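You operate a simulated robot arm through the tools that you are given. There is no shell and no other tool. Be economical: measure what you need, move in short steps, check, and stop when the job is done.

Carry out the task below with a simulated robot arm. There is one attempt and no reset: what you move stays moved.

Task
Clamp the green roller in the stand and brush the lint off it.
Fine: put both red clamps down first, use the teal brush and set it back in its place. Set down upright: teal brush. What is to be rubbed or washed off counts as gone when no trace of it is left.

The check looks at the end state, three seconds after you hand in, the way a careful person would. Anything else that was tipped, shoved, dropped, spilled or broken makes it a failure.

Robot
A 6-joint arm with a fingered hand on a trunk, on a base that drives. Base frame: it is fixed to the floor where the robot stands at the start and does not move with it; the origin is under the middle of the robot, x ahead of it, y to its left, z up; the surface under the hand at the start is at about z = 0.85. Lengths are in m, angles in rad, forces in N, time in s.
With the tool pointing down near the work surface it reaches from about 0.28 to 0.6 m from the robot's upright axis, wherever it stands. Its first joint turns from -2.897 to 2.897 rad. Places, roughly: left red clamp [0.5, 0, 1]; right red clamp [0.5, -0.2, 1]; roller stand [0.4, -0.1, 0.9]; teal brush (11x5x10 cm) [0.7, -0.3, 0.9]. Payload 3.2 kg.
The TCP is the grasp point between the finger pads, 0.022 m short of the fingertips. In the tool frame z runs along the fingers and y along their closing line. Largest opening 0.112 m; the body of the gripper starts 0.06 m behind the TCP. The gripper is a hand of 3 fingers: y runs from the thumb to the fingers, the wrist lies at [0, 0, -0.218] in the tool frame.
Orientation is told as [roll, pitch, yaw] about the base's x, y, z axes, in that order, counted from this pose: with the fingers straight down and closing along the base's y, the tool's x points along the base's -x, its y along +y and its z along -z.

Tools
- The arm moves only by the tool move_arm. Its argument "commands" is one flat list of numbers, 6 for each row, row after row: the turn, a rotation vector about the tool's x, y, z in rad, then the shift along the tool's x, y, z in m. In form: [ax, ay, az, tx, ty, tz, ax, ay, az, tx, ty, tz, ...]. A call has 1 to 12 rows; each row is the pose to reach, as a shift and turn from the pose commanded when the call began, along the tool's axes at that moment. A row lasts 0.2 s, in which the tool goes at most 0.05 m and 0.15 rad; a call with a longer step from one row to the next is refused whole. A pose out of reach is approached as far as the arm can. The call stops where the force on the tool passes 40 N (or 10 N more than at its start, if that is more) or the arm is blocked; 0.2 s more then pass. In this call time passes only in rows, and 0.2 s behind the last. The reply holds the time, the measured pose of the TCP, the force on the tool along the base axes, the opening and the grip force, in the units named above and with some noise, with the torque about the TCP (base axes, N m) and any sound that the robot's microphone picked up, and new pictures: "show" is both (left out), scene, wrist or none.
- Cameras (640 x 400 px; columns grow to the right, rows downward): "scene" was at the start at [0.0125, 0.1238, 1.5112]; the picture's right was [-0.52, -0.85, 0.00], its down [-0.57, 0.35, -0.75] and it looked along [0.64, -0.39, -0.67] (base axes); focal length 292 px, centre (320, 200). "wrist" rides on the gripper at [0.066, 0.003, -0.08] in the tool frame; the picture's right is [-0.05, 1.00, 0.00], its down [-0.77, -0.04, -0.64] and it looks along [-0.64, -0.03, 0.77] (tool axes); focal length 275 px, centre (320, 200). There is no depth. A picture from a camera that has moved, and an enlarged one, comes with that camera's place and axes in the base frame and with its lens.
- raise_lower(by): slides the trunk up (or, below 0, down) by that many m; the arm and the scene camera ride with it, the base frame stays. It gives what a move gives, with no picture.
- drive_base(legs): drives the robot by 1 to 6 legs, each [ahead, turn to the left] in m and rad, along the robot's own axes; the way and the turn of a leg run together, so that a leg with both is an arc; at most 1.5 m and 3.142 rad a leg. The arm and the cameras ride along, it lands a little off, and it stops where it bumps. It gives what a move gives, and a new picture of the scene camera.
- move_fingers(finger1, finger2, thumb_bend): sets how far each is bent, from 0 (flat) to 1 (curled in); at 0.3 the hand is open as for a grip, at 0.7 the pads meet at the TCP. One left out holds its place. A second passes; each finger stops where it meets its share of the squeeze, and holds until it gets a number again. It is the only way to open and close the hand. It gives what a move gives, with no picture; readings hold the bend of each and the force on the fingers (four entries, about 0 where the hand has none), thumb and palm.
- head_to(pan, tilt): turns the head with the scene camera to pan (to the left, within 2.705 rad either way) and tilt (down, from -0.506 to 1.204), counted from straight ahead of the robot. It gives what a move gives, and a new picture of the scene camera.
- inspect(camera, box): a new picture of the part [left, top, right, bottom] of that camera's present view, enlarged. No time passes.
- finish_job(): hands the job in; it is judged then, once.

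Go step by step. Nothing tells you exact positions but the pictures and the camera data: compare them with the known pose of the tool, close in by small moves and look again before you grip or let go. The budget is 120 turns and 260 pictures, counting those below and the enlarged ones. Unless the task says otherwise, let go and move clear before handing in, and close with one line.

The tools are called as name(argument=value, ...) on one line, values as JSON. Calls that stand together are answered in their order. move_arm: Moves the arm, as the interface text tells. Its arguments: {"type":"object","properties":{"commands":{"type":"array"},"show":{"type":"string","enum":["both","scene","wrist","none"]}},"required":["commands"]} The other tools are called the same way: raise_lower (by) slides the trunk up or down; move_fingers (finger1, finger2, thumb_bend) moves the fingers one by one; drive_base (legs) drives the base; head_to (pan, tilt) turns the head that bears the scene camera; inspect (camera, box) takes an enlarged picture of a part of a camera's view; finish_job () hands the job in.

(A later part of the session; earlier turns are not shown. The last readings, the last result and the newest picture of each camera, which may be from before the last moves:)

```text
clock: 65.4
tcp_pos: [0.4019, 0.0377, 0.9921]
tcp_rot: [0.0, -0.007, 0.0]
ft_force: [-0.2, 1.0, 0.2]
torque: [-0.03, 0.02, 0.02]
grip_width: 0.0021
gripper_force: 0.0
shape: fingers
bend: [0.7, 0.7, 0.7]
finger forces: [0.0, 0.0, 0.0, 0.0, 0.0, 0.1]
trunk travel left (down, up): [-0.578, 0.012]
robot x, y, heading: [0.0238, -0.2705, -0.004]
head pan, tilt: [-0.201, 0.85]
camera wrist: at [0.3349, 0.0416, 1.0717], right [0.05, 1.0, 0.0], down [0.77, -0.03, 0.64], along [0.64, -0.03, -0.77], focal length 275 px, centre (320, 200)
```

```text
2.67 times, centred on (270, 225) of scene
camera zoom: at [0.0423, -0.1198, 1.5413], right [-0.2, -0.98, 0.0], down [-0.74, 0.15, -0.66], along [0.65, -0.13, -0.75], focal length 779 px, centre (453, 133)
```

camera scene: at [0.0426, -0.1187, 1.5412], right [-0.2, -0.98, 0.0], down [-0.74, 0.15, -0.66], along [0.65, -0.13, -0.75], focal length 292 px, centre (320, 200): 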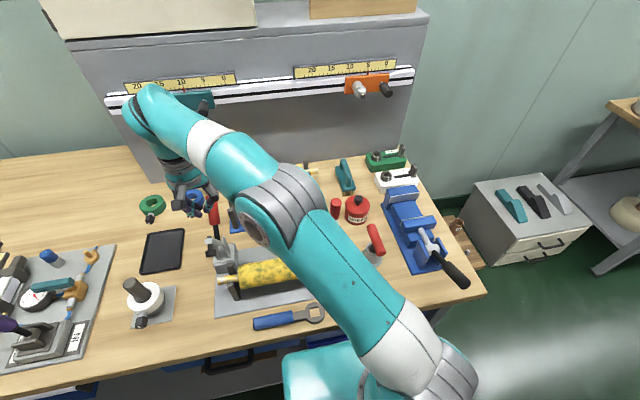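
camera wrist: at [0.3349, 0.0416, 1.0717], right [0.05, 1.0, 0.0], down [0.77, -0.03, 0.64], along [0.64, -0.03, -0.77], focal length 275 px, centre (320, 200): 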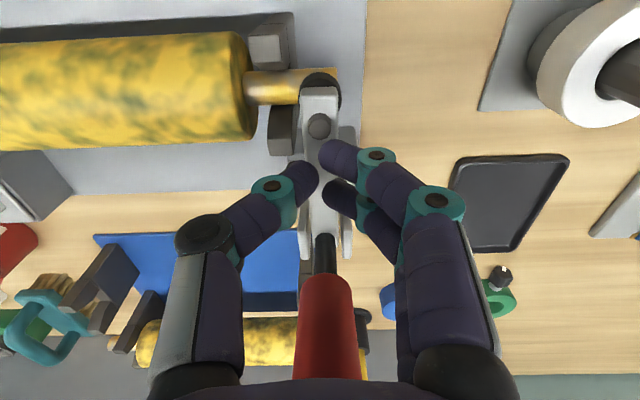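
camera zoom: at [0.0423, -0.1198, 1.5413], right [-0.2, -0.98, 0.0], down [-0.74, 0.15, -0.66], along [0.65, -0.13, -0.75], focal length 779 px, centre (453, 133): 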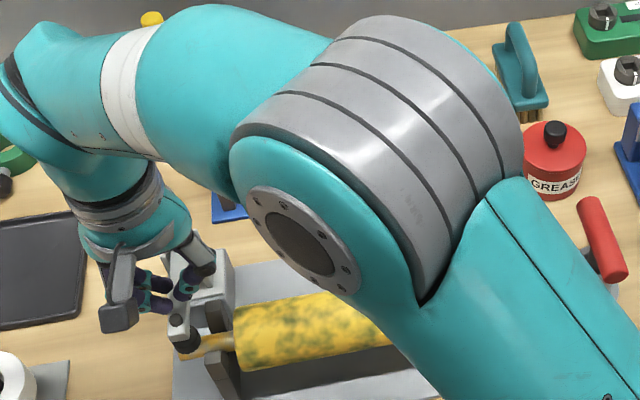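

The left bar appears down on the axle, with no residual force. I'll lift clear and verify both clamps.

move_arm(commands=[0, 0, 0, 0.01, 0, -0.04, 0, 0, 0, 0.015, 0, -0.08, 0, 0, 0, 0.02, -0.03, -0.11, 0, 0, 0, 0.03, -0.07, -0.11], show="both")

inspect(camera="scene", box=[180, 160, 370, 310])

```text
clock: 66.4
tcp_pos: [0.3732, -0.0333, 1.1049]
tcp_rot: [-0.001, -0.008, 0.001]
ft_force: [0.3, 0.3, 0.2]
torque: [0.0, 0.03, 0.01]
grip_width: 0.0022
gripper_force: 0.1
shape: fingers
bend: [0.7, 0.7, 0.7]
finger forces: [0.0, 0.0, 0.0, 0.0, 0.0, 0.1]
trunk travel left (down, up): [-0.578, 0.012]
robot x, y, heading: [0.0289, -0.2721, -0.004]
head pan, tilt: [-0.201, 0.85]
camera scene: at [0.042, -0.1207, 1.5414], right [-0.2, -0.98, 0.0], down [-0.74, 0.15, -0.66], along [0.65, -0.13, -0.75], focal length 292 px, centre (320, 200)
camera wrist: at [0.3062, -0.0301, 1.1847], right [0.05, 1.0, 0.0], down [0.77, -0.03, 0.64], along [0.64, -0.03, -0.77], focal length 275 px, centre (320, 200)
```

scene: 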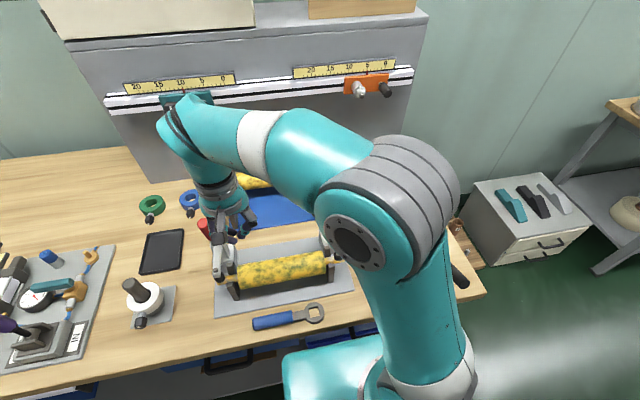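
wrist: 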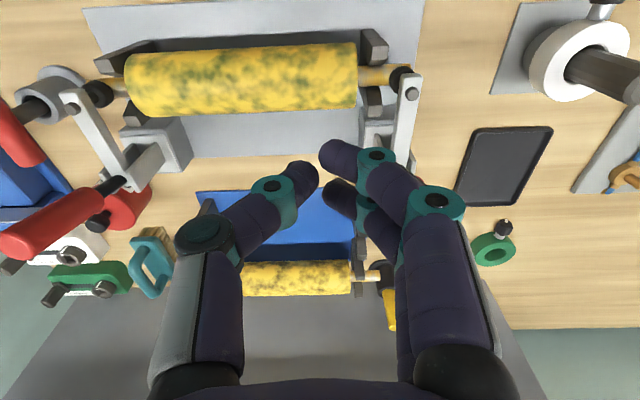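

```text
2.67 times, centred on (275, 235) of scene
camera zoom: at [0.042, -0.1207, 1.5414], right [-0.2, -0.98, 0.0], down [-0.74, 0.15, -0.66], along [0.65, -0.13, -0.75], focal length 779 px, centre (440, 107)
```

zoom: 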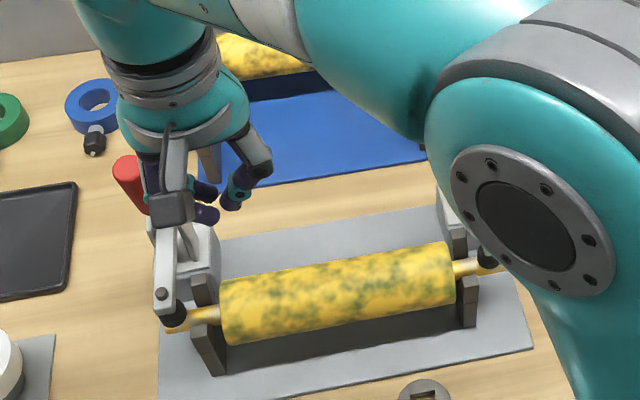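

Both clamps are down on the axle. Next is the brush, with its head near (0.668, -0.332) and its long axis along x. I'll travel right in front of the clamps with the fingers partly open.

move_arm(commands=[0, 0, 0, 0.0, -0.048, 0, 0, 0, 0, 0.0, -0.096, 0, 0, 0, 0, 0, -0.144, 0, 0, 0, 0, 0, -0.192, 0, 0, 0, 0, 0, -0.24, 0, 0, 0, 0, 0, -0.288, 0, 0, 0, 0, 0, -0.31, 0.02, 0, -0.1, 0, -0.045, -0.31, 0.035, 0, -0.2, 0, -0.09, -0.31, 0.045, 0, -0.25, 0, -0.135, -0.31, 0.045, 0, -0.25, 0, -0.18, -0.305, 0.045], show="wrist")

move_fingers(finger1=0.45, finger2=0.45, thumb_bend=0.45)

```text
clock: 68.8
tcp_pos: [0.5521, -0.3397, 1.0565]
tcp_rot: [0.0, -0.256, 0.0]
ft_force: [-0.7, 0.0, 0.4]
torque: [-0.02, 0.01, -0.03]
grip_width: 0.002
gripper_force: 0.1
shape: fingers
bend: [0.7, 0.7, 0.7]
finger forces: [0.0, 0.0, 0.1, 0.1, 0.1, 0.0]
trunk travel left (down, up): [-0.578, 0.012]
robot x, y, heading: [0.0257, -0.2697, -0.005]
head pan, tilt: [-0.201, 0.85]
camera wrist: at [0.4672, -0.3346, 1.1175], right [0.04, 1.0, 0.01], down [0.58, -0.04, 0.81], along [0.81, -0.03, -0.58], focal length 275 px, centre (320, 200)
```

wrist: 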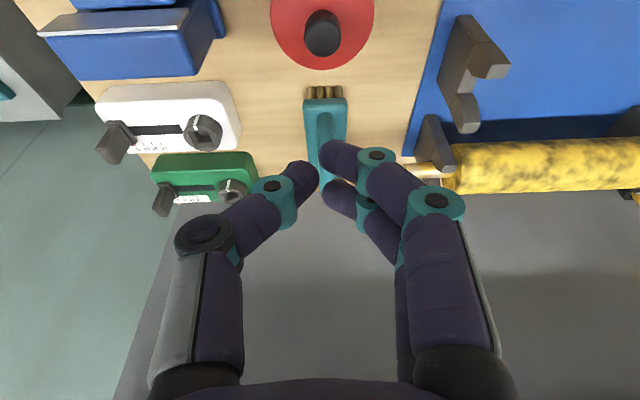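

```text
clock: 69.8
tcp_pos: [0.55, -0.3378, 1.0576]
tcp_rot: [0.0, -0.258, 0.001]
ft_force: [0.6, 0.2, 0.0]
torque: [0.02, -0.02, 0.01]
grip_width: 0.0692
gripper_force: 0.0
shape: fingers
bend: [0.45, 0.45, 0.45]
finger forces: [0.1, 0.0, 0.0, 0.0, 0.0, 0.1]
trunk travel left (down, up): [-0.578, 0.012]
robot x, y, heading: [0.0224, -0.2731, -0.002]
head pan, tilt: [-0.201, 0.85]
```

The brush handle is aligned with the hand. I'll extend to just above it.

move_arm(commands=[0, 0, 0, -0.03, 0.002, 0.025, 0, 0, 0, -0.06, 0.004, 0.055, 0, 0, 0, -0.089, 0.005, 0.08], show="both")

inspect(camera="scene", box=[290, 120, 420, 230])

```text
clock: 70.6
tcp_pos: [0.6593, -0.3317, 1.0011]
tcp_rot: [-0.002, -0.256, 0.001]
ft_force: [-0.1, -0.3, 0.1]
torque: [0.0, 0.03, 0.01]
grip_width: 0.0689
gripper_force: 0.0
shape: fingers
bend: [0.45, 0.45, 0.45]
finger forces: [0.0, 0.0, 0.0, 0.1, 0.0, 0.0]
trunk travel left (down, up): [-0.578, 0.012]
robot x, y, heading: [0.0249, -0.2732, -0.0]
head pan, tilt: [-0.201, 0.85]
camera scene: at [0.0434, -0.1201, 1.5414], right [-0.2, -0.98, 0.0], down [-0.74, 0.15, -0.66], along [0.65, -0.13, -0.75], focal length 292 px, centre (320, 200)
camera wrist: at [0.576, -0.3281, 1.0618], right [0.04, 1.0, 0.01], down [0.58, -0.03, 0.81], along [0.81, -0.03, -0.59], focal length 275 px, centre (320, 200)
```

scene: 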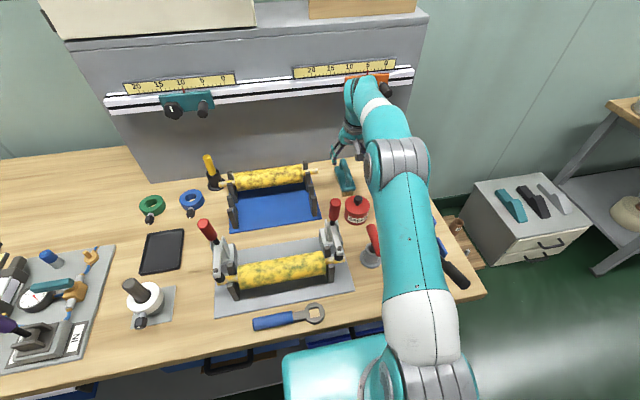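
wrist: 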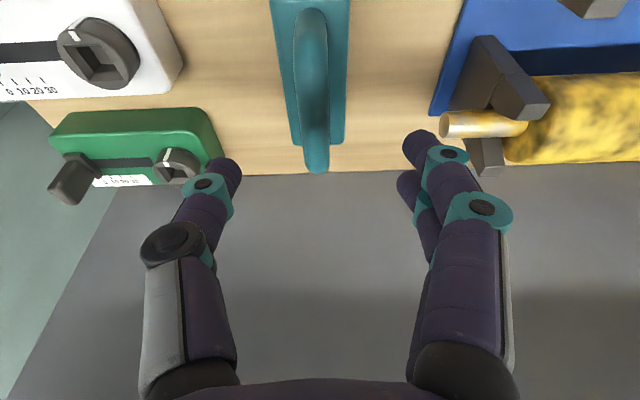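

```text
3.64 times, centred on (355, 175) of scene
camera zoom: at [0.0434, -0.1201, 1.5414], right [-0.2, -0.98, 0.0], down [-0.74, 0.15, -0.66], along [0.65, -0.13, -0.75], focal length 1062 px, centre (193, 291)
```

zoom: 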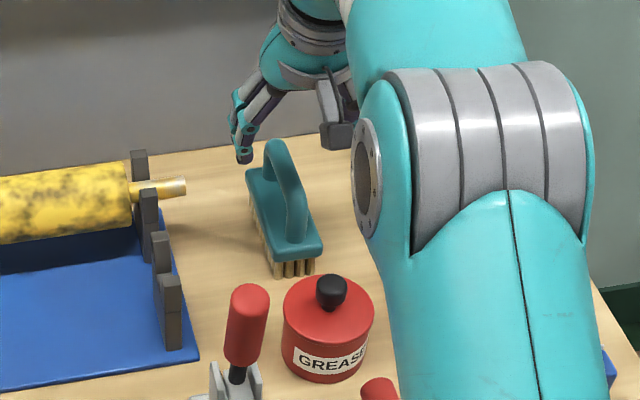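

The handle runs from x≈0.625 to 0.715 at y≈-0.334. I'll lower over its centre and grip.

move_arm(commands=[0, 0, 0, 0.004, -0.001, 0.033, 0, 0, 0, 0.008, -0.002, 0.063], show="wrist")

inspect(camera="scene", box=[290, 120, 420, 230])

```text
clock: 71.2
tcp_pos: [0.6664, -0.3361, 0.9409]
tcp_rot: [0.001, -0.259, 0.0]
ft_force: [0.3, 0.1, 0.5]
torque: [0.03, 0.03, 0.02]
grip_width: 0.0687
gripper_force: 0.0
shape: fingers
bend: [0.45, 0.45, 0.45]
finger forces: [0.1, 0.0, 0.0, 0.0, 0.0, 0.1]
trunk travel left (down, up): [-0.578, 0.012]
robot x, y, heading: [0.0254, -0.2687, -0.002]
head pan, tilt: [-0.201, 0.85]
camera wrist: at [0.5824, -0.3314, 1.0014], right [0.04, 1.0, 0.01], down [0.58, -0.04, 0.81], along [0.81, -0.03, -0.58], focal length 275 px, centre (320, 200)
```

wrist: 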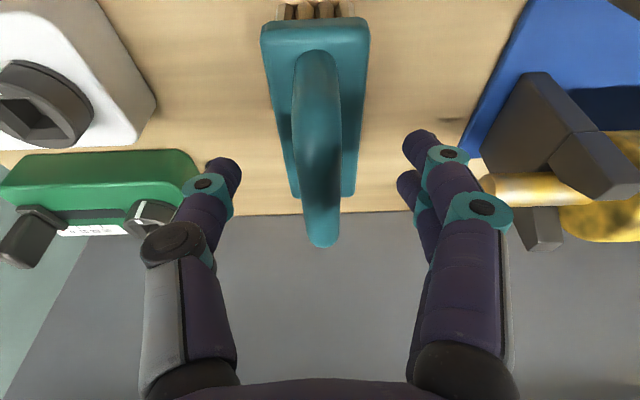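

```text
3.64 times, centred on (355, 175) of scene
camera zoom: at [0.0428, -0.1201, 1.5414], right [-0.2, -0.98, 0.0], down [-0.74, 0.15, -0.66], along [0.65, -0.13, -0.75], focal length 1062 px, centre (193, 291)
```

zoom: 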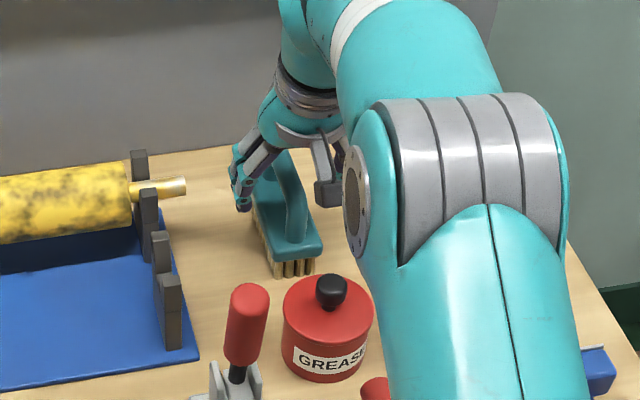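

TCP is about 9 mm below the handle's top, centred on it. Closing.

move_fingers(finger1=0.75, finger2=0.75, thumb_bend=0.75)

move_arm(commands=[0, 0, 0, -0.005, 0, -0.019, 0, 0, 0, -0.0101, 0, -0.0387], show="wrist")

inspect(camera="scene", box=[290, 120, 420, 230])

```text
clock: 72.2
tcp_pos: [0.6665, -0.3361, 0.9412]
tcp_rot: [-0.002, -0.258, 0.001]
ft_force: [-0.4, -0.4, -1.9]
torque: [0.0, 0.0, -0.03]
grip_width: 0.012
gripper_force: 12.3
shape: fingers
bend: [0.72, 0.71, 0.68]
finger forces: [5.9, 7.0, 0.1, 0.1, 12.1, 0.1]
trunk travel left (down, up): [-0.578, 0.012]
robot x, y, heading: [0.0243, -0.2704, -0.001]
head pan, tilt: [-0.201, 0.85]
```

```text
clock: 72.8
tcp_pos: [0.6675, -0.3355, 0.9804]
tcp_rot: [-0.002, -0.255, 0.003]
ft_force: [-1.2, 0.6, -1.5]
torque: [0.01, 0.04, -0.02]
grip_width: 0.0118
gripper_force: 11.9
shape: fingers
bend: [0.72, 0.71, 0.68]
finger forces: [5.5, 6.8, 0.0, 0.1, 12.3, 0.1]
trunk travel left (down, up): [-0.578, 0.012]
robot x, y, heading: [0.0268, -0.2727, -0.002]
head pan, tilt: [-0.201, 0.85]
camera wrist: at [0.5823, -0.3315, 1.0408], right [0.04, 1.0, 0.01], down [0.58, -0.03, 0.81], along [0.81, -0.03, -0.58], focal length 275 px, centre (320, 200)
```

wrist: 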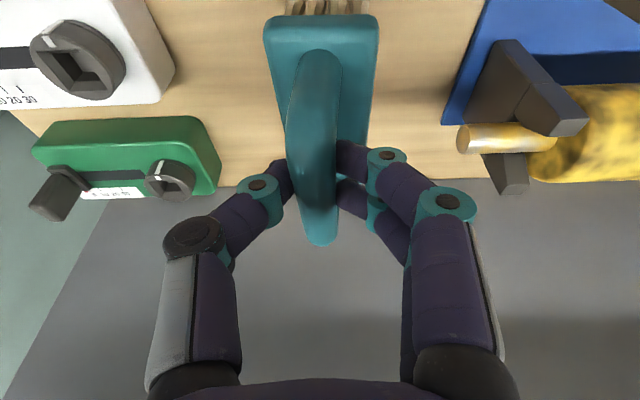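

```text
3.64 times, centred on (355, 175) of scene
camera zoom: at [0.0424, -0.12, 1.5413], right [-0.2, -0.98, 0.0], down [-0.74, 0.15, -0.66], along [0.65, -0.13, -0.75], focal length 1062 px, centre (193, 291)
```

zoom: 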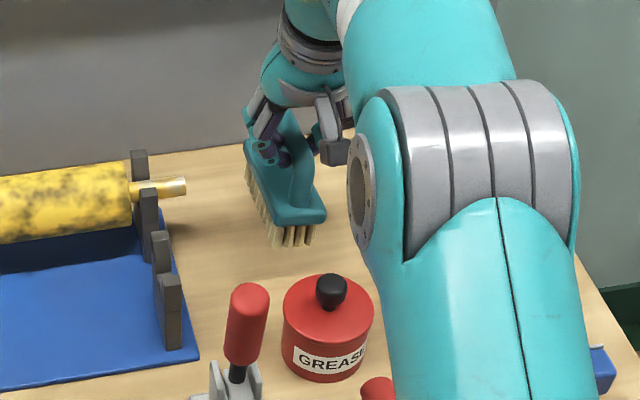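

The brush is lifted cleanly with 12 N. I'll take it over the grease can and back to x≈0.33 on a raised path.

move_arm(commands=[0, 0, 0, 0.0153, 0, -0.0402, 0, 0, 0, 0.0306, 0, -0.0803, 0, 0, 0, 0.046, 0, -0.1205, 0, 0, 0, 0.0722, 0, -0.1584, 0, 0, 0, 0.1145, 0, -0.1746, 0, 0, 0, 0.158, 0, -0.186, 0, 0, 0, 0.2015, 0, -0.1974, 0, 0, 0, 0.245, 0, -0.2088, 0, 0, 0, 0.2885, 0, -0.2201], show="both")

```text
clock: 74.8
tcp_pos: [0.3285, -0.3344, 1.1204]
tcp_rot: [0.0, -0.259, 0.001]
ft_force: [-1.0, 0.0, -1.7]
torque: [0.01, -0.02, 0.01]
grip_width: 0.0112
gripper_force: 12.1
shape: fingers
bend: [0.72, 0.71, 0.68]
finger forces: [5.3, 6.6, 0.0, 0.1, 11.7, 0.0]
trunk travel left (down, up): [-0.578, 0.012]
robot x, y, heading: [0.0236, -0.2687, -0.004]
head pan, tilt: [-0.201, 0.85]
camera scene: at [0.0413, -0.1197, 1.5413], right [-0.2, -0.98, 0.0], down [-0.74, 0.15, -0.66], along [0.65, -0.13, -0.75], focal length 292 px, centre (320, 200)
camera wrist: at [0.2443, -0.3301, 1.1817], right [0.04, 1.0, 0.01], down [0.58, -0.03, 0.81], along [0.81, -0.03, -0.58], focal length 275 px, centre (320, 200)
```

scene: 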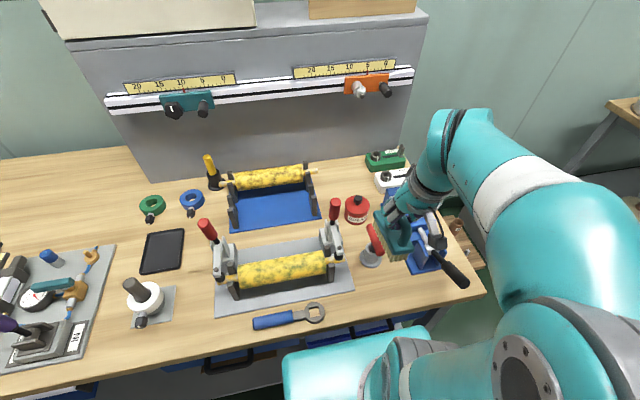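
wrist: 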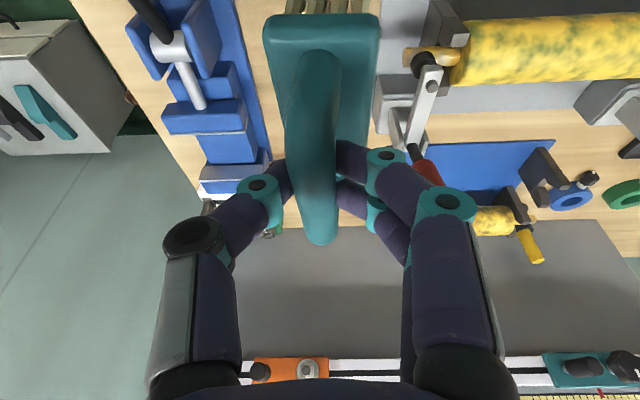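

The brush is held well. I'll move left over the roller's right end, still a few cm above it.

move_arm(commands=[0, 0, 0, 0, 0.045, 0, 0, 0, 0, 0, 0.09, 0, 0, 0, 0, 0, 0.135, 0, 0, 0, 0, 0, 0.158, 0, 0, 0, 0, -0.027, 0.158, 0.007, 0, 0, 0, -0.053, 0.158, 0.014, 0, 0, 0, -0.045, 0.158, 0.044], show="wrist")

inspect(camera="scene", box=[200, 180, 380, 310])

```text
clock: 76.4
tcp_pos: [0.3866, -0.1739, 1.0895]
tcp_rot: [-0.001, -0.258, 0.002]
ft_force: [0.3, -1.4, -1.6]
torque: [-0.05, 0.04, 0.0]
grip_width: 0.0114
gripper_force: 11.2
shape: fingers
bend: [0.72, 0.72, 0.68]
finger forces: [4.7, 6.8, 0.1, 0.0, 11.5, 0.0]
trunk travel left (down, up): [-0.578, 0.012]
robot x, y, heading: [0.0248, -0.2697, -0.003]
head pan, tilt: [-0.201, 0.85]
camera wrist: at [0.3023, -0.1705, 1.15], right [0.04, 1.0, 0.01], down [0.58, -0.03, 0.81], along [0.81, -0.03, -0.58], focal length 275 px, centre (320, 200)
```

wrist: 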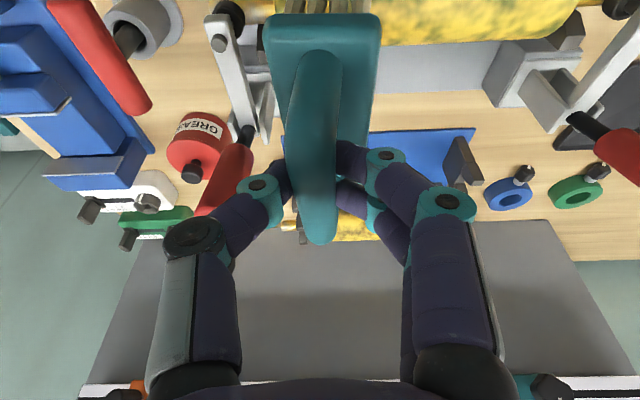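

```text
3.08 times, centred on (290, 245) of scene
camera zoom: at [0.0425, -0.1199, 1.5413], right [-0.2, -0.98, 0.0], down [-0.74, 0.15, -0.66], along [0.65, -0.13, -0.75], focal length 899 px, centre (412, 62)
```

zoom: 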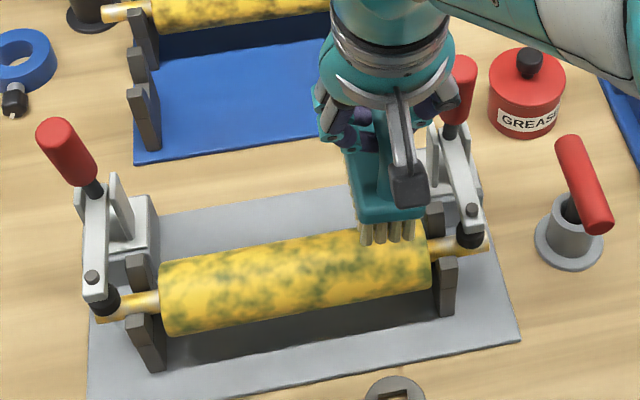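

The brush hangs over the roller's right end. I'll lower to contact gently.

move_arm(commands=[0, 0, 0, 0.005, 0, 0.0193, 0, 0, 0, 0.0076, 0, 0.029, 0, 0, 0, 0.0091, 0, 0.0348], show="none")

inspect(camera="scene", box=[200, 180, 380, 310])

```text
clock: 77.2
tcp_pos: [0.3872, -0.1749, 1.0533]
tcp_rot: [0.001, -0.26, 0.001]
ft_force: [-0.1, -0.1, -1.2]
torque: [0.0, 0.01, -0.03]
grip_width: 0.0112
gripper_force: 11.4
shape: fingers
bend: [0.73, 0.72, 0.68]
finger forces: [4.5, 6.9, 0.1, 0.0, 11.3, 0.1]
trunk travel left (down, up): [-0.578, 0.012]
robot x, y, heading: [0.0226, -0.2724, -0.005]
head pan, tilt: [-0.201, 0.85]
```

```text
3.08 times, centred on (290, 245) of scene
camera zoom: at [0.0425, -0.1199, 1.5413], right [-0.2, -0.98, 0.0], down [-0.74, 0.15, -0.66], along [0.65, -0.13, -0.75], focal length 899 px, centre (412, 62)
```

zoom: 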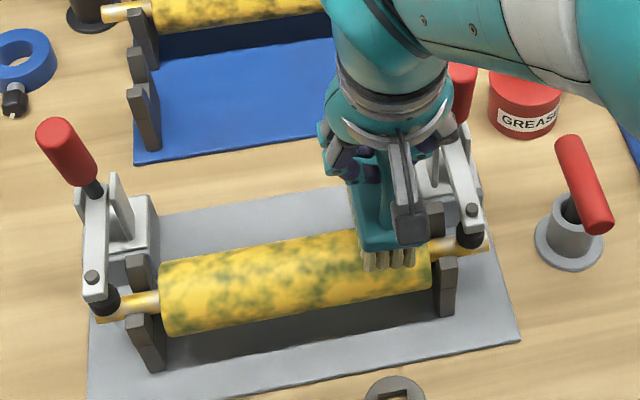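

No contact yet, so I'll go down another few mm.

move_arm(commands=[0, 0, 0, 0.001, 0, 0.004, 0, 0, 0, 0.0021, 0, 0.008, 0, 0, 0, 0.0031, 0, 0.012], show="none")

```text
clock: 78.0
tcp_pos: [0.3861, -0.1772, 1.0421]
tcp_rot: [-0.002, -0.26, 0.002]
ft_force: [0.2, 0.0, -2.2]
torque: [-0.01, 0.04, 0.0]
grip_width: 0.011
gripper_force: 11.2
shape: fingers
bend: [0.73, 0.72, 0.68]
finger forces: [4.6, 6.6, 0.0, 0.1, 11.2, 0.0]
trunk travel left (down, up): [-0.578, 0.012]
robot x, y, heading: [0.0217, -0.273, -0.004]
head pan, tilt: [-0.201, 0.85]
```

move_arm(commands=[0, 0, 0, 0.001, 0, 0.004, 0, 0, 0, 0.0021, 0, 0.008, 0, 0, 0, 0.0026, 0, 0.01], show="none")

inspect(camera="scene", box=[200, 180, 380, 310])

```text
clock: 78.8
tcp_pos: [0.3868, -0.1765, 1.0314]
tcp_rot: [0.001, -0.259, 0.0]
ft_force: [0.6, 0.5, 4.0]
torque: [0.0, -0.02, -0.01]
grip_width: 0.0103
gripper_force: 10.7
shape: fingers
bend: [0.73, 0.72, 0.68]
finger forces: [4.0, 7.4, 0.0, 0.0, 9.8, 0.0]
trunk travel left (down, up): [-0.578, 0.012]
robot x, y, heading: [0.0234, -0.2729, -0.002]
head pan, tilt: [-0.201, 0.85]
```

```text
3.08 times, centred on (290, 245) of scene
camera zoom: at [0.0421, -0.1199, 1.5415], right [-0.2, -0.98, 0.0], down [-0.74, 0.15, -0.66], along [0.65, -0.13, -0.75], focal length 899 px, centre (412, 62)
```

zoom: 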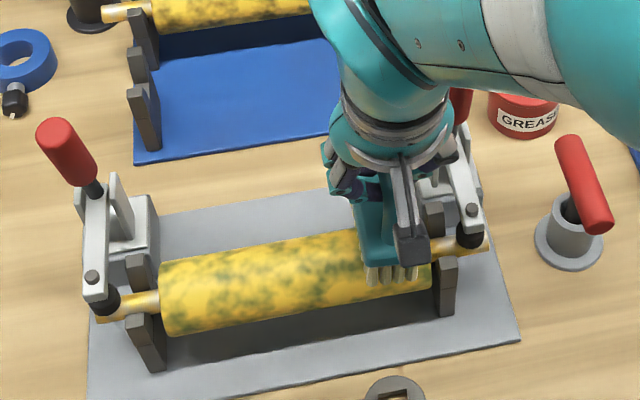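

In contact with about 6 N. First stroke along +y, watching forces and lint.

move_arm(commands=[0, 0, 0, 0, 0.02, 0, 0, 0, 0, 0, 0.04, 0, 0, 0, 0, 0, 0.06, 0, 0, 0, 0, 0, 0.08, 0, 0, 0, 0, 0, 0.1, 0, 0, 0, 0, 0, 0.12, 0, 0, 0, 0, 0, 0.14, 0, 0, 0, 0, 0, 0.157, 0], show="none")

inspect(camera="scene", box=[200, 180, 380, 310])

```text
clock: 80.6
tcp_pos: [0.3876, -0.0183, 1.0302]
tcp_rot: [-0.002, -0.258, 0.002]
ft_force: [0.0, -0.2, -1.1]
torque: [-0.03, 0.0, -0.01]
grip_width: 0.0003
gripper_force: 5.6
shape: fingers
bend: [0.74, 0.72, 0.71]
finger forces: [1.8, 4.6, 0.0, 0.0, 5.7, 0.1]
trunk travel left (down, up): [-0.578, 0.012]
robot x, y, heading: [0.0249, -0.2682, -0.003]
head pan, tilt: [-0.201, 0.85]
```

```text
3.08 times, centred on (290, 245) of scene
camera zoom: at [0.0424, -0.1195, 1.5413], right [-0.2, -0.98, 0.0], down [-0.74, 0.15, -0.66], along [0.65, -0.13, -0.75], focal length 899 px, centre (412, 62)
```

zoom: 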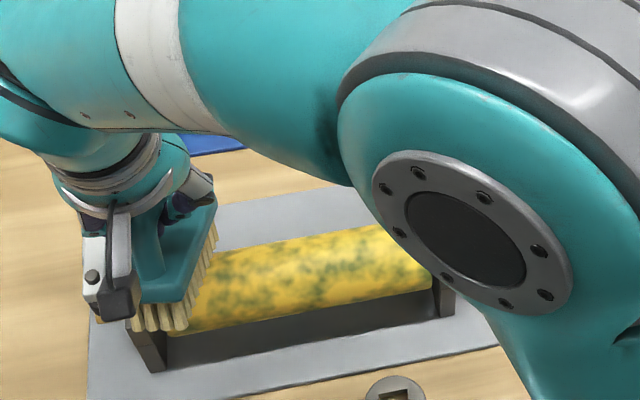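

The grip width dropped to nearly zero, so the brush is slipping in the hand. I'll check the wrist view before moving.

inspect(camera="wrist", box=[160, 0, 480, 260])

inspect(camera="scene", box=[200, 220, 300, 300])

```text
1.54 times, centred on (320, 130) of wrist
camera zoom: at [0.3029, -0.0134, 1.0912], right [0.04, 1.0, 0.01], down [0.58, -0.03, 0.81], along [0.81, -0.03, -0.58], focal length 424 px, centre (320, 308)
```

zoom: 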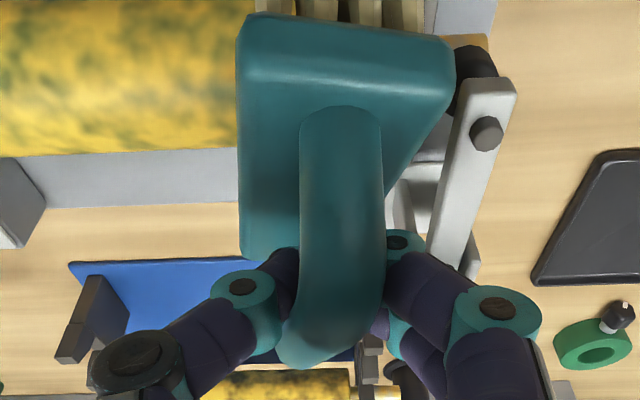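

```text
5.00 times, centred on (250, 260) of scene
camera zoom: at [0.0424, -0.1195, 1.5413], right [-0.2, -0.98, 0.0], down [-0.74, 0.15, -0.66], along [0.65, -0.13, -0.75], focal length 1461 px, centre (670, -100)
```

zoom: 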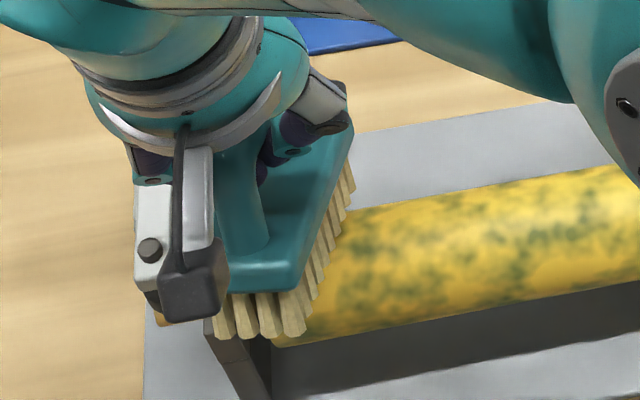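

The brush has twisted because I gripped near the handle's far end with too little squeeze. I'll tighten now, lift, and return it to its spot for a better grip.

move_fingers(finger1=1.0, finger2=1.0, thumb_bend=1.0)

move_arm(commands=[0, 0, 0, -0.0051, 0, -0.0193, 0, 0, 0, -0.0127, 0, -0.0484, 0, 0, 0, -0.0215, 0, -0.0822], show="wrist")

inspect(camera="scene", box=[200, 160, 380, 310])

```text
clock: 81.6
tcp_pos: [0.3868, -0.0182, 1.0319]
tcp_rot: [-0.002, -0.259, 0.003]
ft_force: [-0.8, -0.4, -1.5]
torque: [0.04, 0.03, 0.01]
grip_width: 0.0053
gripper_force: 0.1
shape: fingers
bend: [0.91, 0.89, 0.9]
finger forces: [0.1, 0.0, 0.0, 0.1, 0.1, 0.1]
trunk travel left (down, up): [-0.578, 0.012]
robot x, y, heading: [0.0249, -0.274, 0.004]
head pan, tilt: [-0.201, 0.85]
```

```text
clock: 82.4
tcp_pos: [0.3845, -0.0216, 1.1162]
tcp_rot: [-0.002, -0.26, 0.0]
ft_force: [-1.1, -0.2, -0.7]
torque: [0.04, 0.02, -0.01]
grip_width: 0.0048
gripper_force: 0.0
shape: fingers
bend: [0.91, 0.89, 0.9]
finger forces: [0.0, 0.1, 0.0, 0.0, 0.0, 0.1]
trunk travel left (down, up): [-0.578, 0.012]
robot x, y, heading: [0.0219, -0.2718, 0.001]
head pan, tilt: [-0.201, 0.85]
camera wrist: at [0.2999, -0.0163, 1.176], right [0.04, 1.0, 0.01], down [0.58, -0.03, 0.81], along [0.81, -0.03, -0.58], focal length 275 px, centre (320, 200)
```

wrist: 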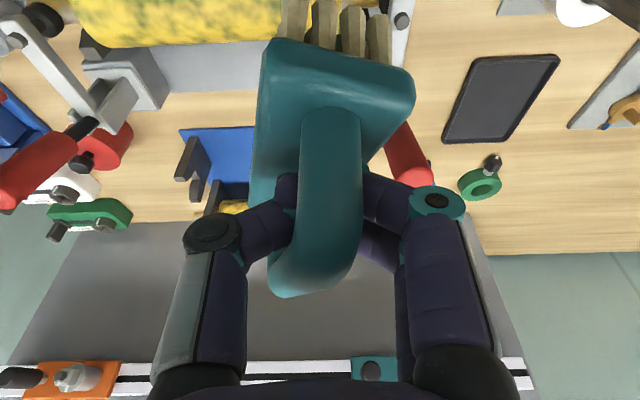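

```text
2.67 times, centred on (290, 235) of scene
camera zoom: at [0.0422, -0.1201, 1.5413], right [-0.2, -0.98, 0.0], down [-0.74, 0.15, -0.66], along [0.65, -0.13, -0.75], focal length 779 px, centre (400, 107)
```

zoom: 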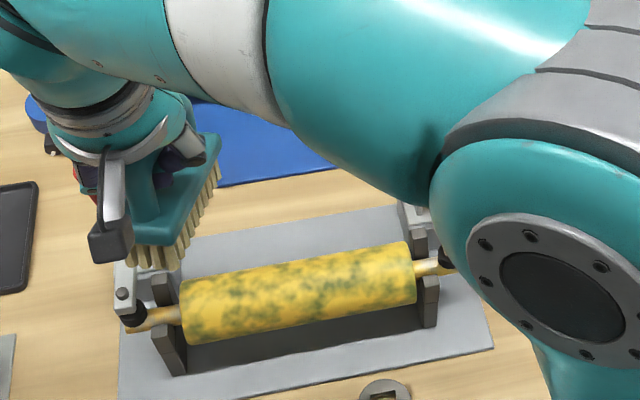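

The fingers now hook through the handle loop and the brush hangs securely. I'll carry it back slowly the way it came.

move_arm(commands=[0, 0, 0, 0.024, 0, -0.0063, 0, 0, 0, 0.0484, 0, -0.0127, 0, 0, 0, 0.0484, -0.04, -0.0127, 0, 0, 0, 0.0484, -0.08, -0.0127, 0, 0, 0, 0.0484, -0.12, -0.0127, 0, 0, 0, 0.0484, -0.16, -0.0127, 0, 0, 0, 0.0484, -0.2, -0.0127, 0, 0, 0, 0.0484, -0.24, -0.0127, 0, 0, 0, 0.0484, -0.28, -0.0127, 0, 0, 0, 0.0484, -0.312, -0.0127], show="both")

inspect(camera="scene", box=[200, 200, 380, 310])

```text
clock: 84.6
tcp_pos: [0.335, -0.3342, 1.1142]
tcp_rot: [0.0, -0.258, 0.001]
ft_force: [-0.7, -0.5, -1.7]
torque: [0.01, 0.0, 0.02]
grip_width: 0.0051
gripper_force: 0.0
shape: fingers
bend: [0.91, 0.89, 0.9]
finger forces: [0.0, 0.0, 0.0, 0.0, 0.1, 0.1]
trunk travel left (down, up): [-0.578, 0.012]
robot x, y, heading: [0.0244, -0.2713, -0.001]
head pan, tilt: [-0.201, 0.85]
camera scene: at [0.0426, -0.1203, 1.5414], right [-0.2, -0.98, 0.0], down [-0.74, 0.15, -0.66], along [0.65, -0.13, -0.75], focal length 292 px, centre (320, 200)
camera wrist: at [0.2501, -0.3304, 1.1746], right [0.04, 1.0, 0.01], down [0.58, -0.04, 0.81], along [0.81, -0.03, -0.58], focal length 275 px, centre (320, 200)
```

scene: 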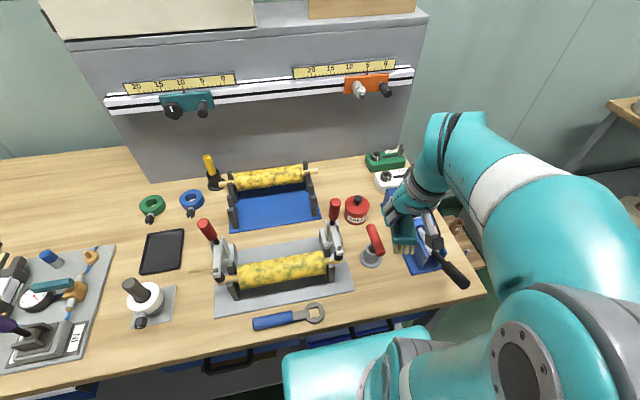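
wrist: 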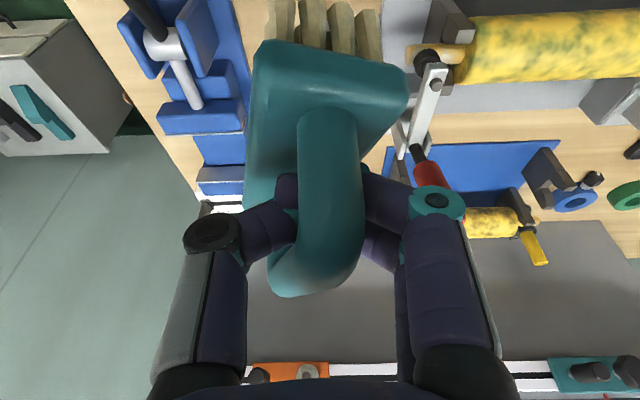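

```text
3.56 times, centred on (290, 255) of scene
camera zoom: at [0.0426, -0.1203, 1.5414], right [-0.2, -0.98, 0.0], down [-0.74, 0.15, -0.66], along [0.65, -0.13, -0.75], focal length 1039 px, centre (427, 4)
```

zoom: 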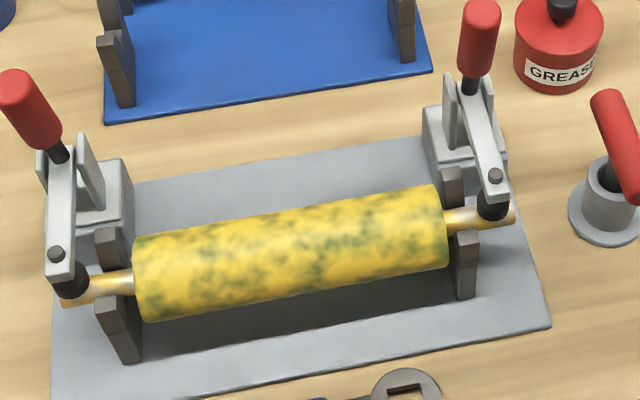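

I'll carry it out over the can toward its spot, undoing the brush's twist of about 0.2 rad on the way.

move_arm(commands=[0, 0, 0, -0.0435, 0, 0.0114, 0, 0, 0, -0.087, 0, 0.0228, 0, 0, 0, -0.1305, 0, 0.0342, -0.013, 0, -0.05, -0.174, 0, 0.0455, -0.026, 0, -0.1, -0.2176, 0, 0.0569, -0.04, 0, -0.15, -0.2514, 0, 0.0658, -0.05, 0, -0.19, -0.267, 0, 0.096, -0.05, 0, -0.19, -0.282, 0, 0.135, -0.05, 0, -0.19, -0.294, 0, 0.165], show="both")

inspect(camera="scene", box=[290, 110, 420, 220])

```text
clock: 86.6
tcp_pos: [0.6625, -0.3331, 1.0301]
tcp_rot: [-0.003, -0.257, 0.199]
ft_force: [-0.2, -0.5, -2.1]
torque: [0.0, 0.03, -0.02]
grip_width: 0.0054
gripper_force: 0.0
shape: fingers
bend: [0.91, 0.89, 0.9]
finger forces: [0.0, 0.0, 0.0, 0.0, 0.0, 0.1]
trunk travel left (down, up): [-0.578, 0.012]
robot x, y, heading: [0.0223, -0.2722, -0.002]
head pan, tilt: [-0.201, 0.85]
camera scene: at [0.0432, -0.1201, 1.5414], right [-0.2, -0.98, 0.0], down [-0.74, 0.15, -0.66], along [0.65, -0.13, -0.75], focal length 292 px, centre (320, 200)
camera wrist: at [0.5803, -0.3463, 1.0908], right [-0.15, 0.99, 0.01], down [0.58, 0.08, 0.81], along [0.8, 0.13, -0.58], focal length 275 px, centre (320, 200)
```

scene: 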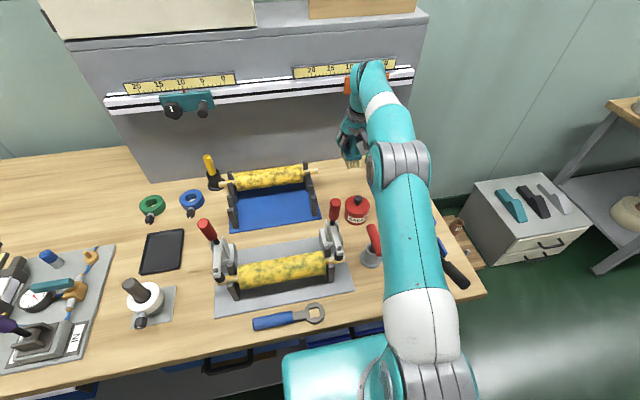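
wrist: 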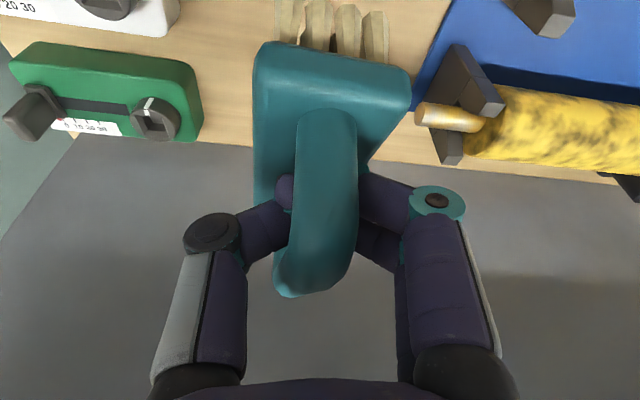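

```text
3.64 times, centred on (355, 165) of scene
camera zoom: at [0.0432, -0.1201, 1.5414], right [-0.2, -0.98, 0.0], down [-0.74, 0.15, -0.66], along [0.65, -0.13, -0.75], focal length 1062 px, centre (193, 327)
```

zoom: 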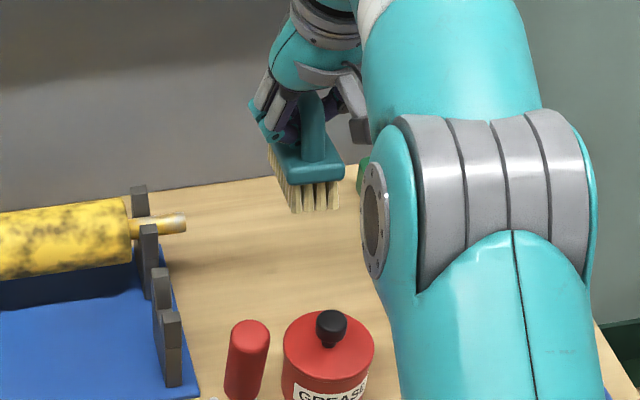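

The brush is straight again but sits about 3 cm further out. I'll shift back 3 cm while lowering to z≈0.96.

move_arm(commands=[0, 0, 0, 0.036, 0.0059, 0.0216, 0, 0, 0, 0.041, 0.0059, 0.041, 0, 0, 0, 0.0462, 0.0059, 0.06], show="wrist")

inspect(camera="scene", box=[290, 110, 420, 220])

```text
clock: 87.4
tcp_pos: [0.6337, -0.334, 0.9616]
tcp_rot: [-0.002, -0.258, 0.196]
ft_force: [0.4, 0.7, -1.3]
torque: [-0.02, 0.01, 0.03]
grip_width: 0.0054
gripper_force: 0.0
shape: fingers
bend: [0.91, 0.9, 0.9]
finger forces: [0.0, 0.0, 0.1, 0.1, 0.1, 0.1]
trunk travel left (down, up): [-0.578, 0.012]
robot x, y, heading: [0.0258, -0.2722, -0.005]
head pan, tilt: [-0.201, 0.85]
camera wrist: at [0.5507, -0.3466, 1.0223], right [-0.15, 0.99, 0.01], down [0.58, 0.08, 0.81], along [0.8, 0.13, -0.58], focal length 275 px, centre (320, 200)
```

wrist: 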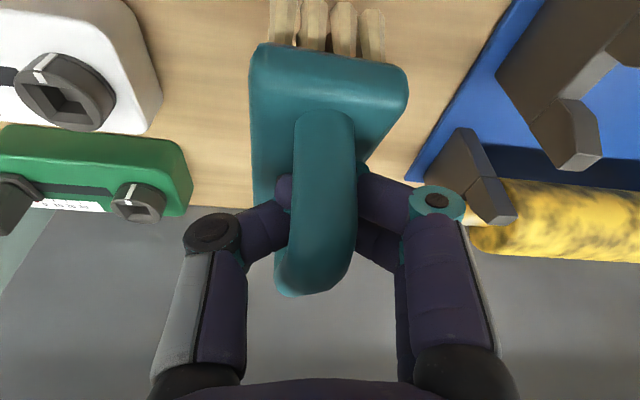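

```text
3.64 times, centred on (355, 165) of scene
camera zoom: at [0.0428, -0.1201, 1.5414], right [-0.2, -0.98, 0.0], down [-0.74, 0.15, -0.66], along [0.65, -0.13, -0.75], focal length 1062 px, centre (193, 327)
```

zoom: 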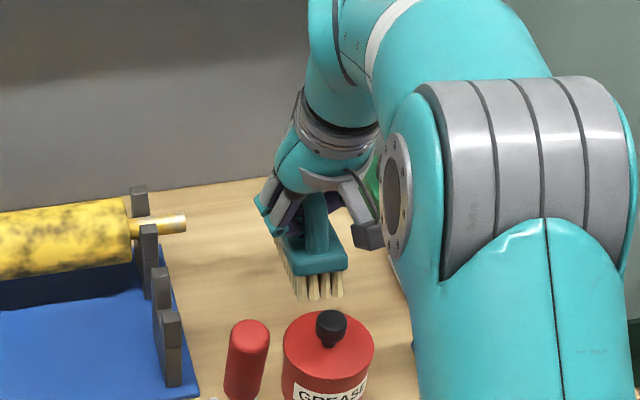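

I need to shift about +2.5 cm in y and +1 cm in x to match the original spot, then lower.

move_arm(commands=[0, 0, 0, -0.0143, 0.0225, 0.0037, 0, 0, 0, -0.0118, 0.0225, 0.0134, 0, 0, 0, -0.0093, 0.0225, 0.0231, 0, 0, 0, -0.008, 0.0225, 0.028], show="none")

inspect(camera="scene", box=[290, 110, 420, 220])

```text
clock: 88.4
tcp_pos: [0.6436, -0.3074, 0.9359]
tcp_rot: [-0.002, -0.258, 0.199]
ft_force: [0.0, -0.5, -1.1]
torque: [0.05, 0.01, -0.02]
grip_width: 0.0051
gripper_force: 0.0
shape: fingers
bend: [0.91, 0.9, 0.9]
finger forces: [0.0, 0.1, 0.0, 0.0, 0.0, 0.0]
trunk travel left (down, up): [-0.578, 0.012]
robot x, y, heading: [0.0223, -0.2745, -0.002]
head pan, tilt: [-0.201, 0.85]
```

```text
3.64 times, centred on (355, 165) of scene
camera zoom: at [0.0426, -0.12, 1.5413], right [-0.2, -0.98, 0.0], down [-0.74, 0.15, -0.66], along [0.65, -0.13, -0.75], focal length 1062 px, centre (193, 327)
```

zoom: 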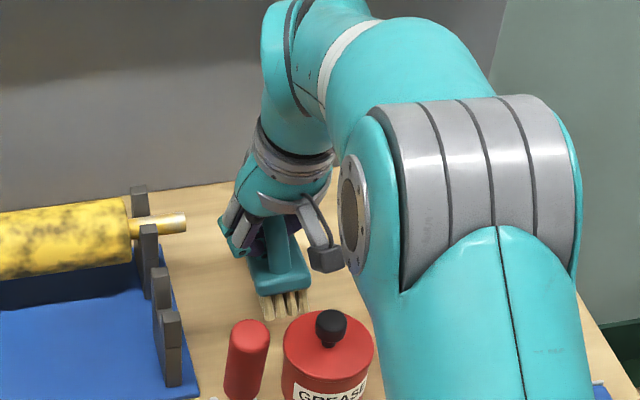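

Close, but I need about +2 cm in x and -1 cm in y, then down to touch.

move_arm(commands=[0, 0, 0, -0.0171, -0.0138, 0.0045, 0, 0, 0, -0.0158, -0.0138, 0.0094, 0, 0, 0, -0.0146, -0.0138, 0.0142, 0, 0, 0, -0.0133, -0.0138, 0.019, 0, 0, 0, -0.012, -0.0138, 0.0238], show="wrist")

inspect(camera="scene", box=[290, 110, 420, 220])

```text
clock: 89.6
tcp_pos: [0.6641, -0.3164, 0.9148]
tcp_rot: [-0.003, -0.258, 0.197]
ft_force: [-0.4, -0.1, -1.3]
torque: [0.0, 0.03, -0.02]
grip_width: 0.0056
gripper_force: 0.0
shape: fingers
bend: [0.91, 0.9, 0.91]
finger forces: [0.1, 0.1, 0.1, 0.0, 0.0, 0.1]
trunk travel left (down, up): [-0.578, 0.012]
robot x, y, heading: [0.0232, -0.2722, -0.005]
head pan, tilt: [-0.201, 0.85]
camera wrist: at [0.5802, -0.3287, 0.976], right [-0.15, 0.99, 0.01], down [0.58, 0.08, 0.81], along [0.8, 0.13, -0.58], focal length 275 px, centre (320, 200)
```

wrist: 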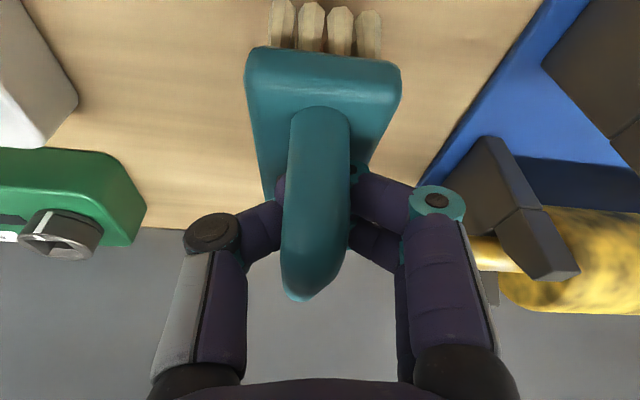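

```text
3.64 times, centred on (355, 165) of scene
camera zoom: at [0.0425, -0.12, 1.5414], right [-0.2, -0.98, 0.0], down [-0.74, 0.15, -0.66], along [0.65, -0.13, -0.75], focal length 1062 px, centre (193, 327)
```

zoom: 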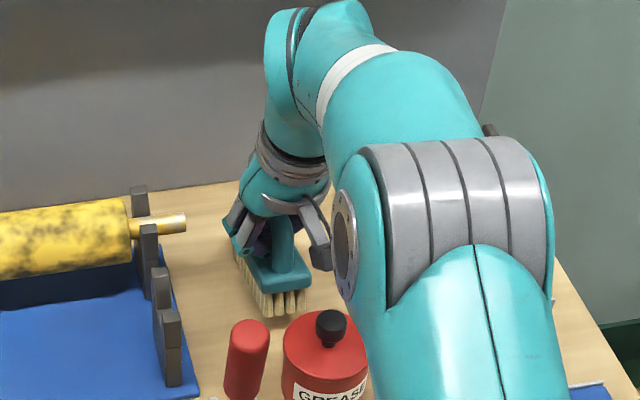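

Very close to the original spot. I'll lower a bit more until the force shows it standing.

move_arm(commands=[0, 0, 0, -0.005, -0.003, 0.006, 0, 0, 0, -0.004, -0.003, 0.011, 0, 0, 0, -0.003, -0.003, 0.015], show="wrist")

inspect(camera="scene", box=[290, 110, 420, 220])

```text
clock: 90.4
tcp_pos: [0.6691, -0.3179, 0.9025]
tcp_rot: [-0.002, -0.258, 0.197]
ft_force: [0.9, 0.3, 0.3]
torque: [-0.02, 0.01, -0.03]
grip_width: 0.0055
gripper_force: 0.2
shape: fingers
bend: [0.91, 0.9, 0.91]
finger forces: [0.1, 0.0, 0.0, 0.1, 0.0, 0.0]
trunk travel left (down, up): [-0.578, 0.012]
robot x, y, heading: [0.0236, -0.2694, -0.004]
head pan, tilt: [-0.201, 0.85]
camera wrist: at [0.5861, -0.3308, 0.9629], right [-0.15, 0.99, 0.01], down [0.58, 0.08, 0.81], along [0.8, 0.13, -0.58], focal length 275 px, centre (320, 200)
```

wrist: 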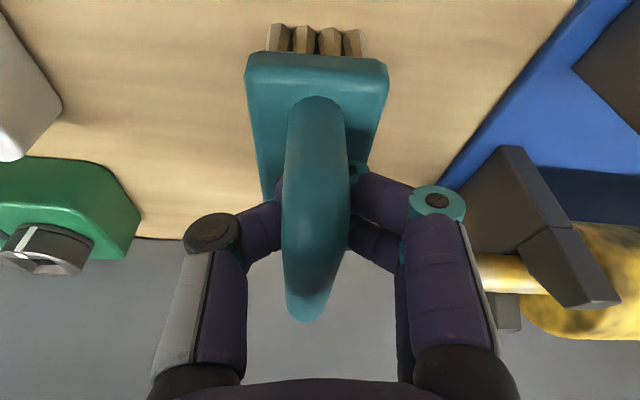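

```text
3.64 times, centred on (355, 165) of scene
camera zoom: at [0.0423, -0.12, 1.5414], right [-0.2, -0.98, 0.0], down [-0.74, 0.15, -0.66], along [0.65, -0.13, -0.75], focal length 1062 px, centre (193, 327)
```

zoom: 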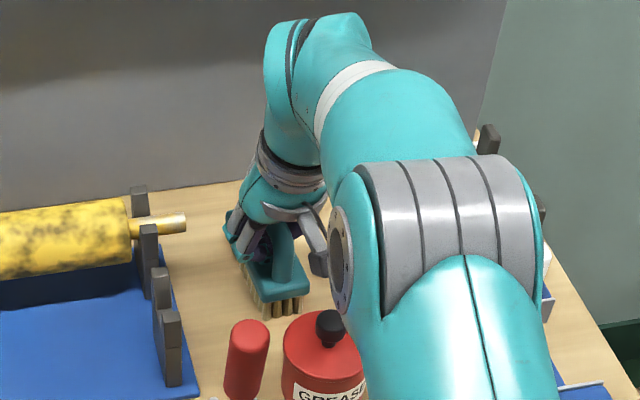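

The brush stands on the bench. I'll open, raise to handle height, straighten my yaw, and re-grip at the handle centre with full squeeze.

move_fingers(finger1=0.45, finger2=0.45, thumb_bend=0.45)

move_arm(commands=[0, 0, 0, -0.01, 0, -0.04, 0, 0, 0, -0.02, 0, -0.075], show="wrist")

inspect(camera="scene", box=[290, 110, 420, 220])

```text
clock: 91.4
tcp_pos: [0.6699, -0.3176, 0.906]
tcp_rot: [-0.004, -0.265, 0.199]
ft_force: [7.7, 2.1, 38.1]
torque: [0.13, -0.09, 0.0]
grip_width: 0.0
gripper_force: 30.6
shape: fingers
bend: [0.78, 0.72, 0.8]
finger forces: [12.8, 0.0, 0.1, 0.0, 47.2, 0.0]
trunk travel left (down, up): [-0.578, 0.012]
robot x, y, heading: [0.0238, -0.2703, -0.002]
head pan, tilt: [-0.201, 0.85]
```

```text
clock: 92.0
tcp_pos: [0.6688, -0.3184, 0.9816]
tcp_rot: [-0.003, -0.255, 0.197]
ft_force: [0.8, -1.2, -0.6]
torque: [0.02, 0.0, -0.02]
grip_width: 0.0689
gripper_force: 0.1
shape: fingers
bend: [0.45, 0.45, 0.45]
finger forces: [0.0, 0.0, 0.0, 0.1, 0.0, 0.0]
trunk travel left (down, up): [-0.578, 0.012]
robot x, y, heading: [0.0226, -0.2727, -0.006]
head pan, tilt: [-0.201, 0.85]
camera wrist: at [0.5861, -0.3311, 1.0429], right [-0.15, 0.99, 0.01], down [0.58, 0.08, 0.81], along [0.8, 0.13, -0.59], focal length 275 px, centre (320, 200)
```

wrist: 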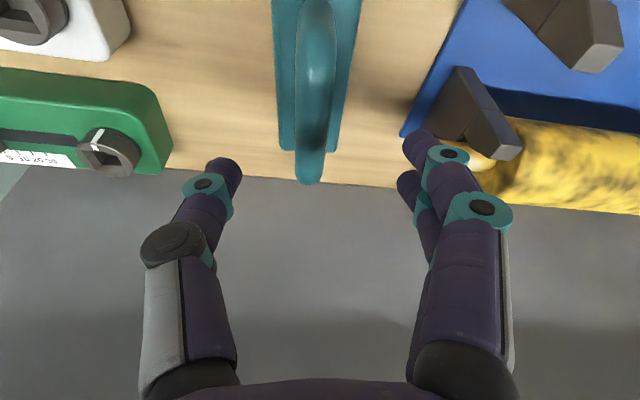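

```text
3.64 times, centred on (355, 165) of scene
camera zoom: at [0.0425, -0.12, 1.5411], right [-0.2, -0.98, 0.0], down [-0.74, 0.15, -0.66], along [0.65, -0.13, -0.75], focal length 1062 px, centre (193, 327)
```

zoom: 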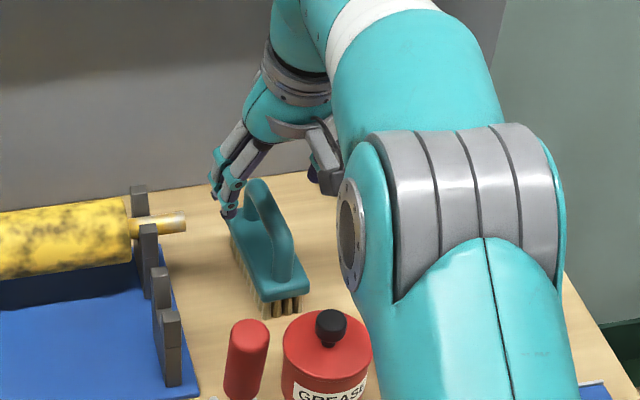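

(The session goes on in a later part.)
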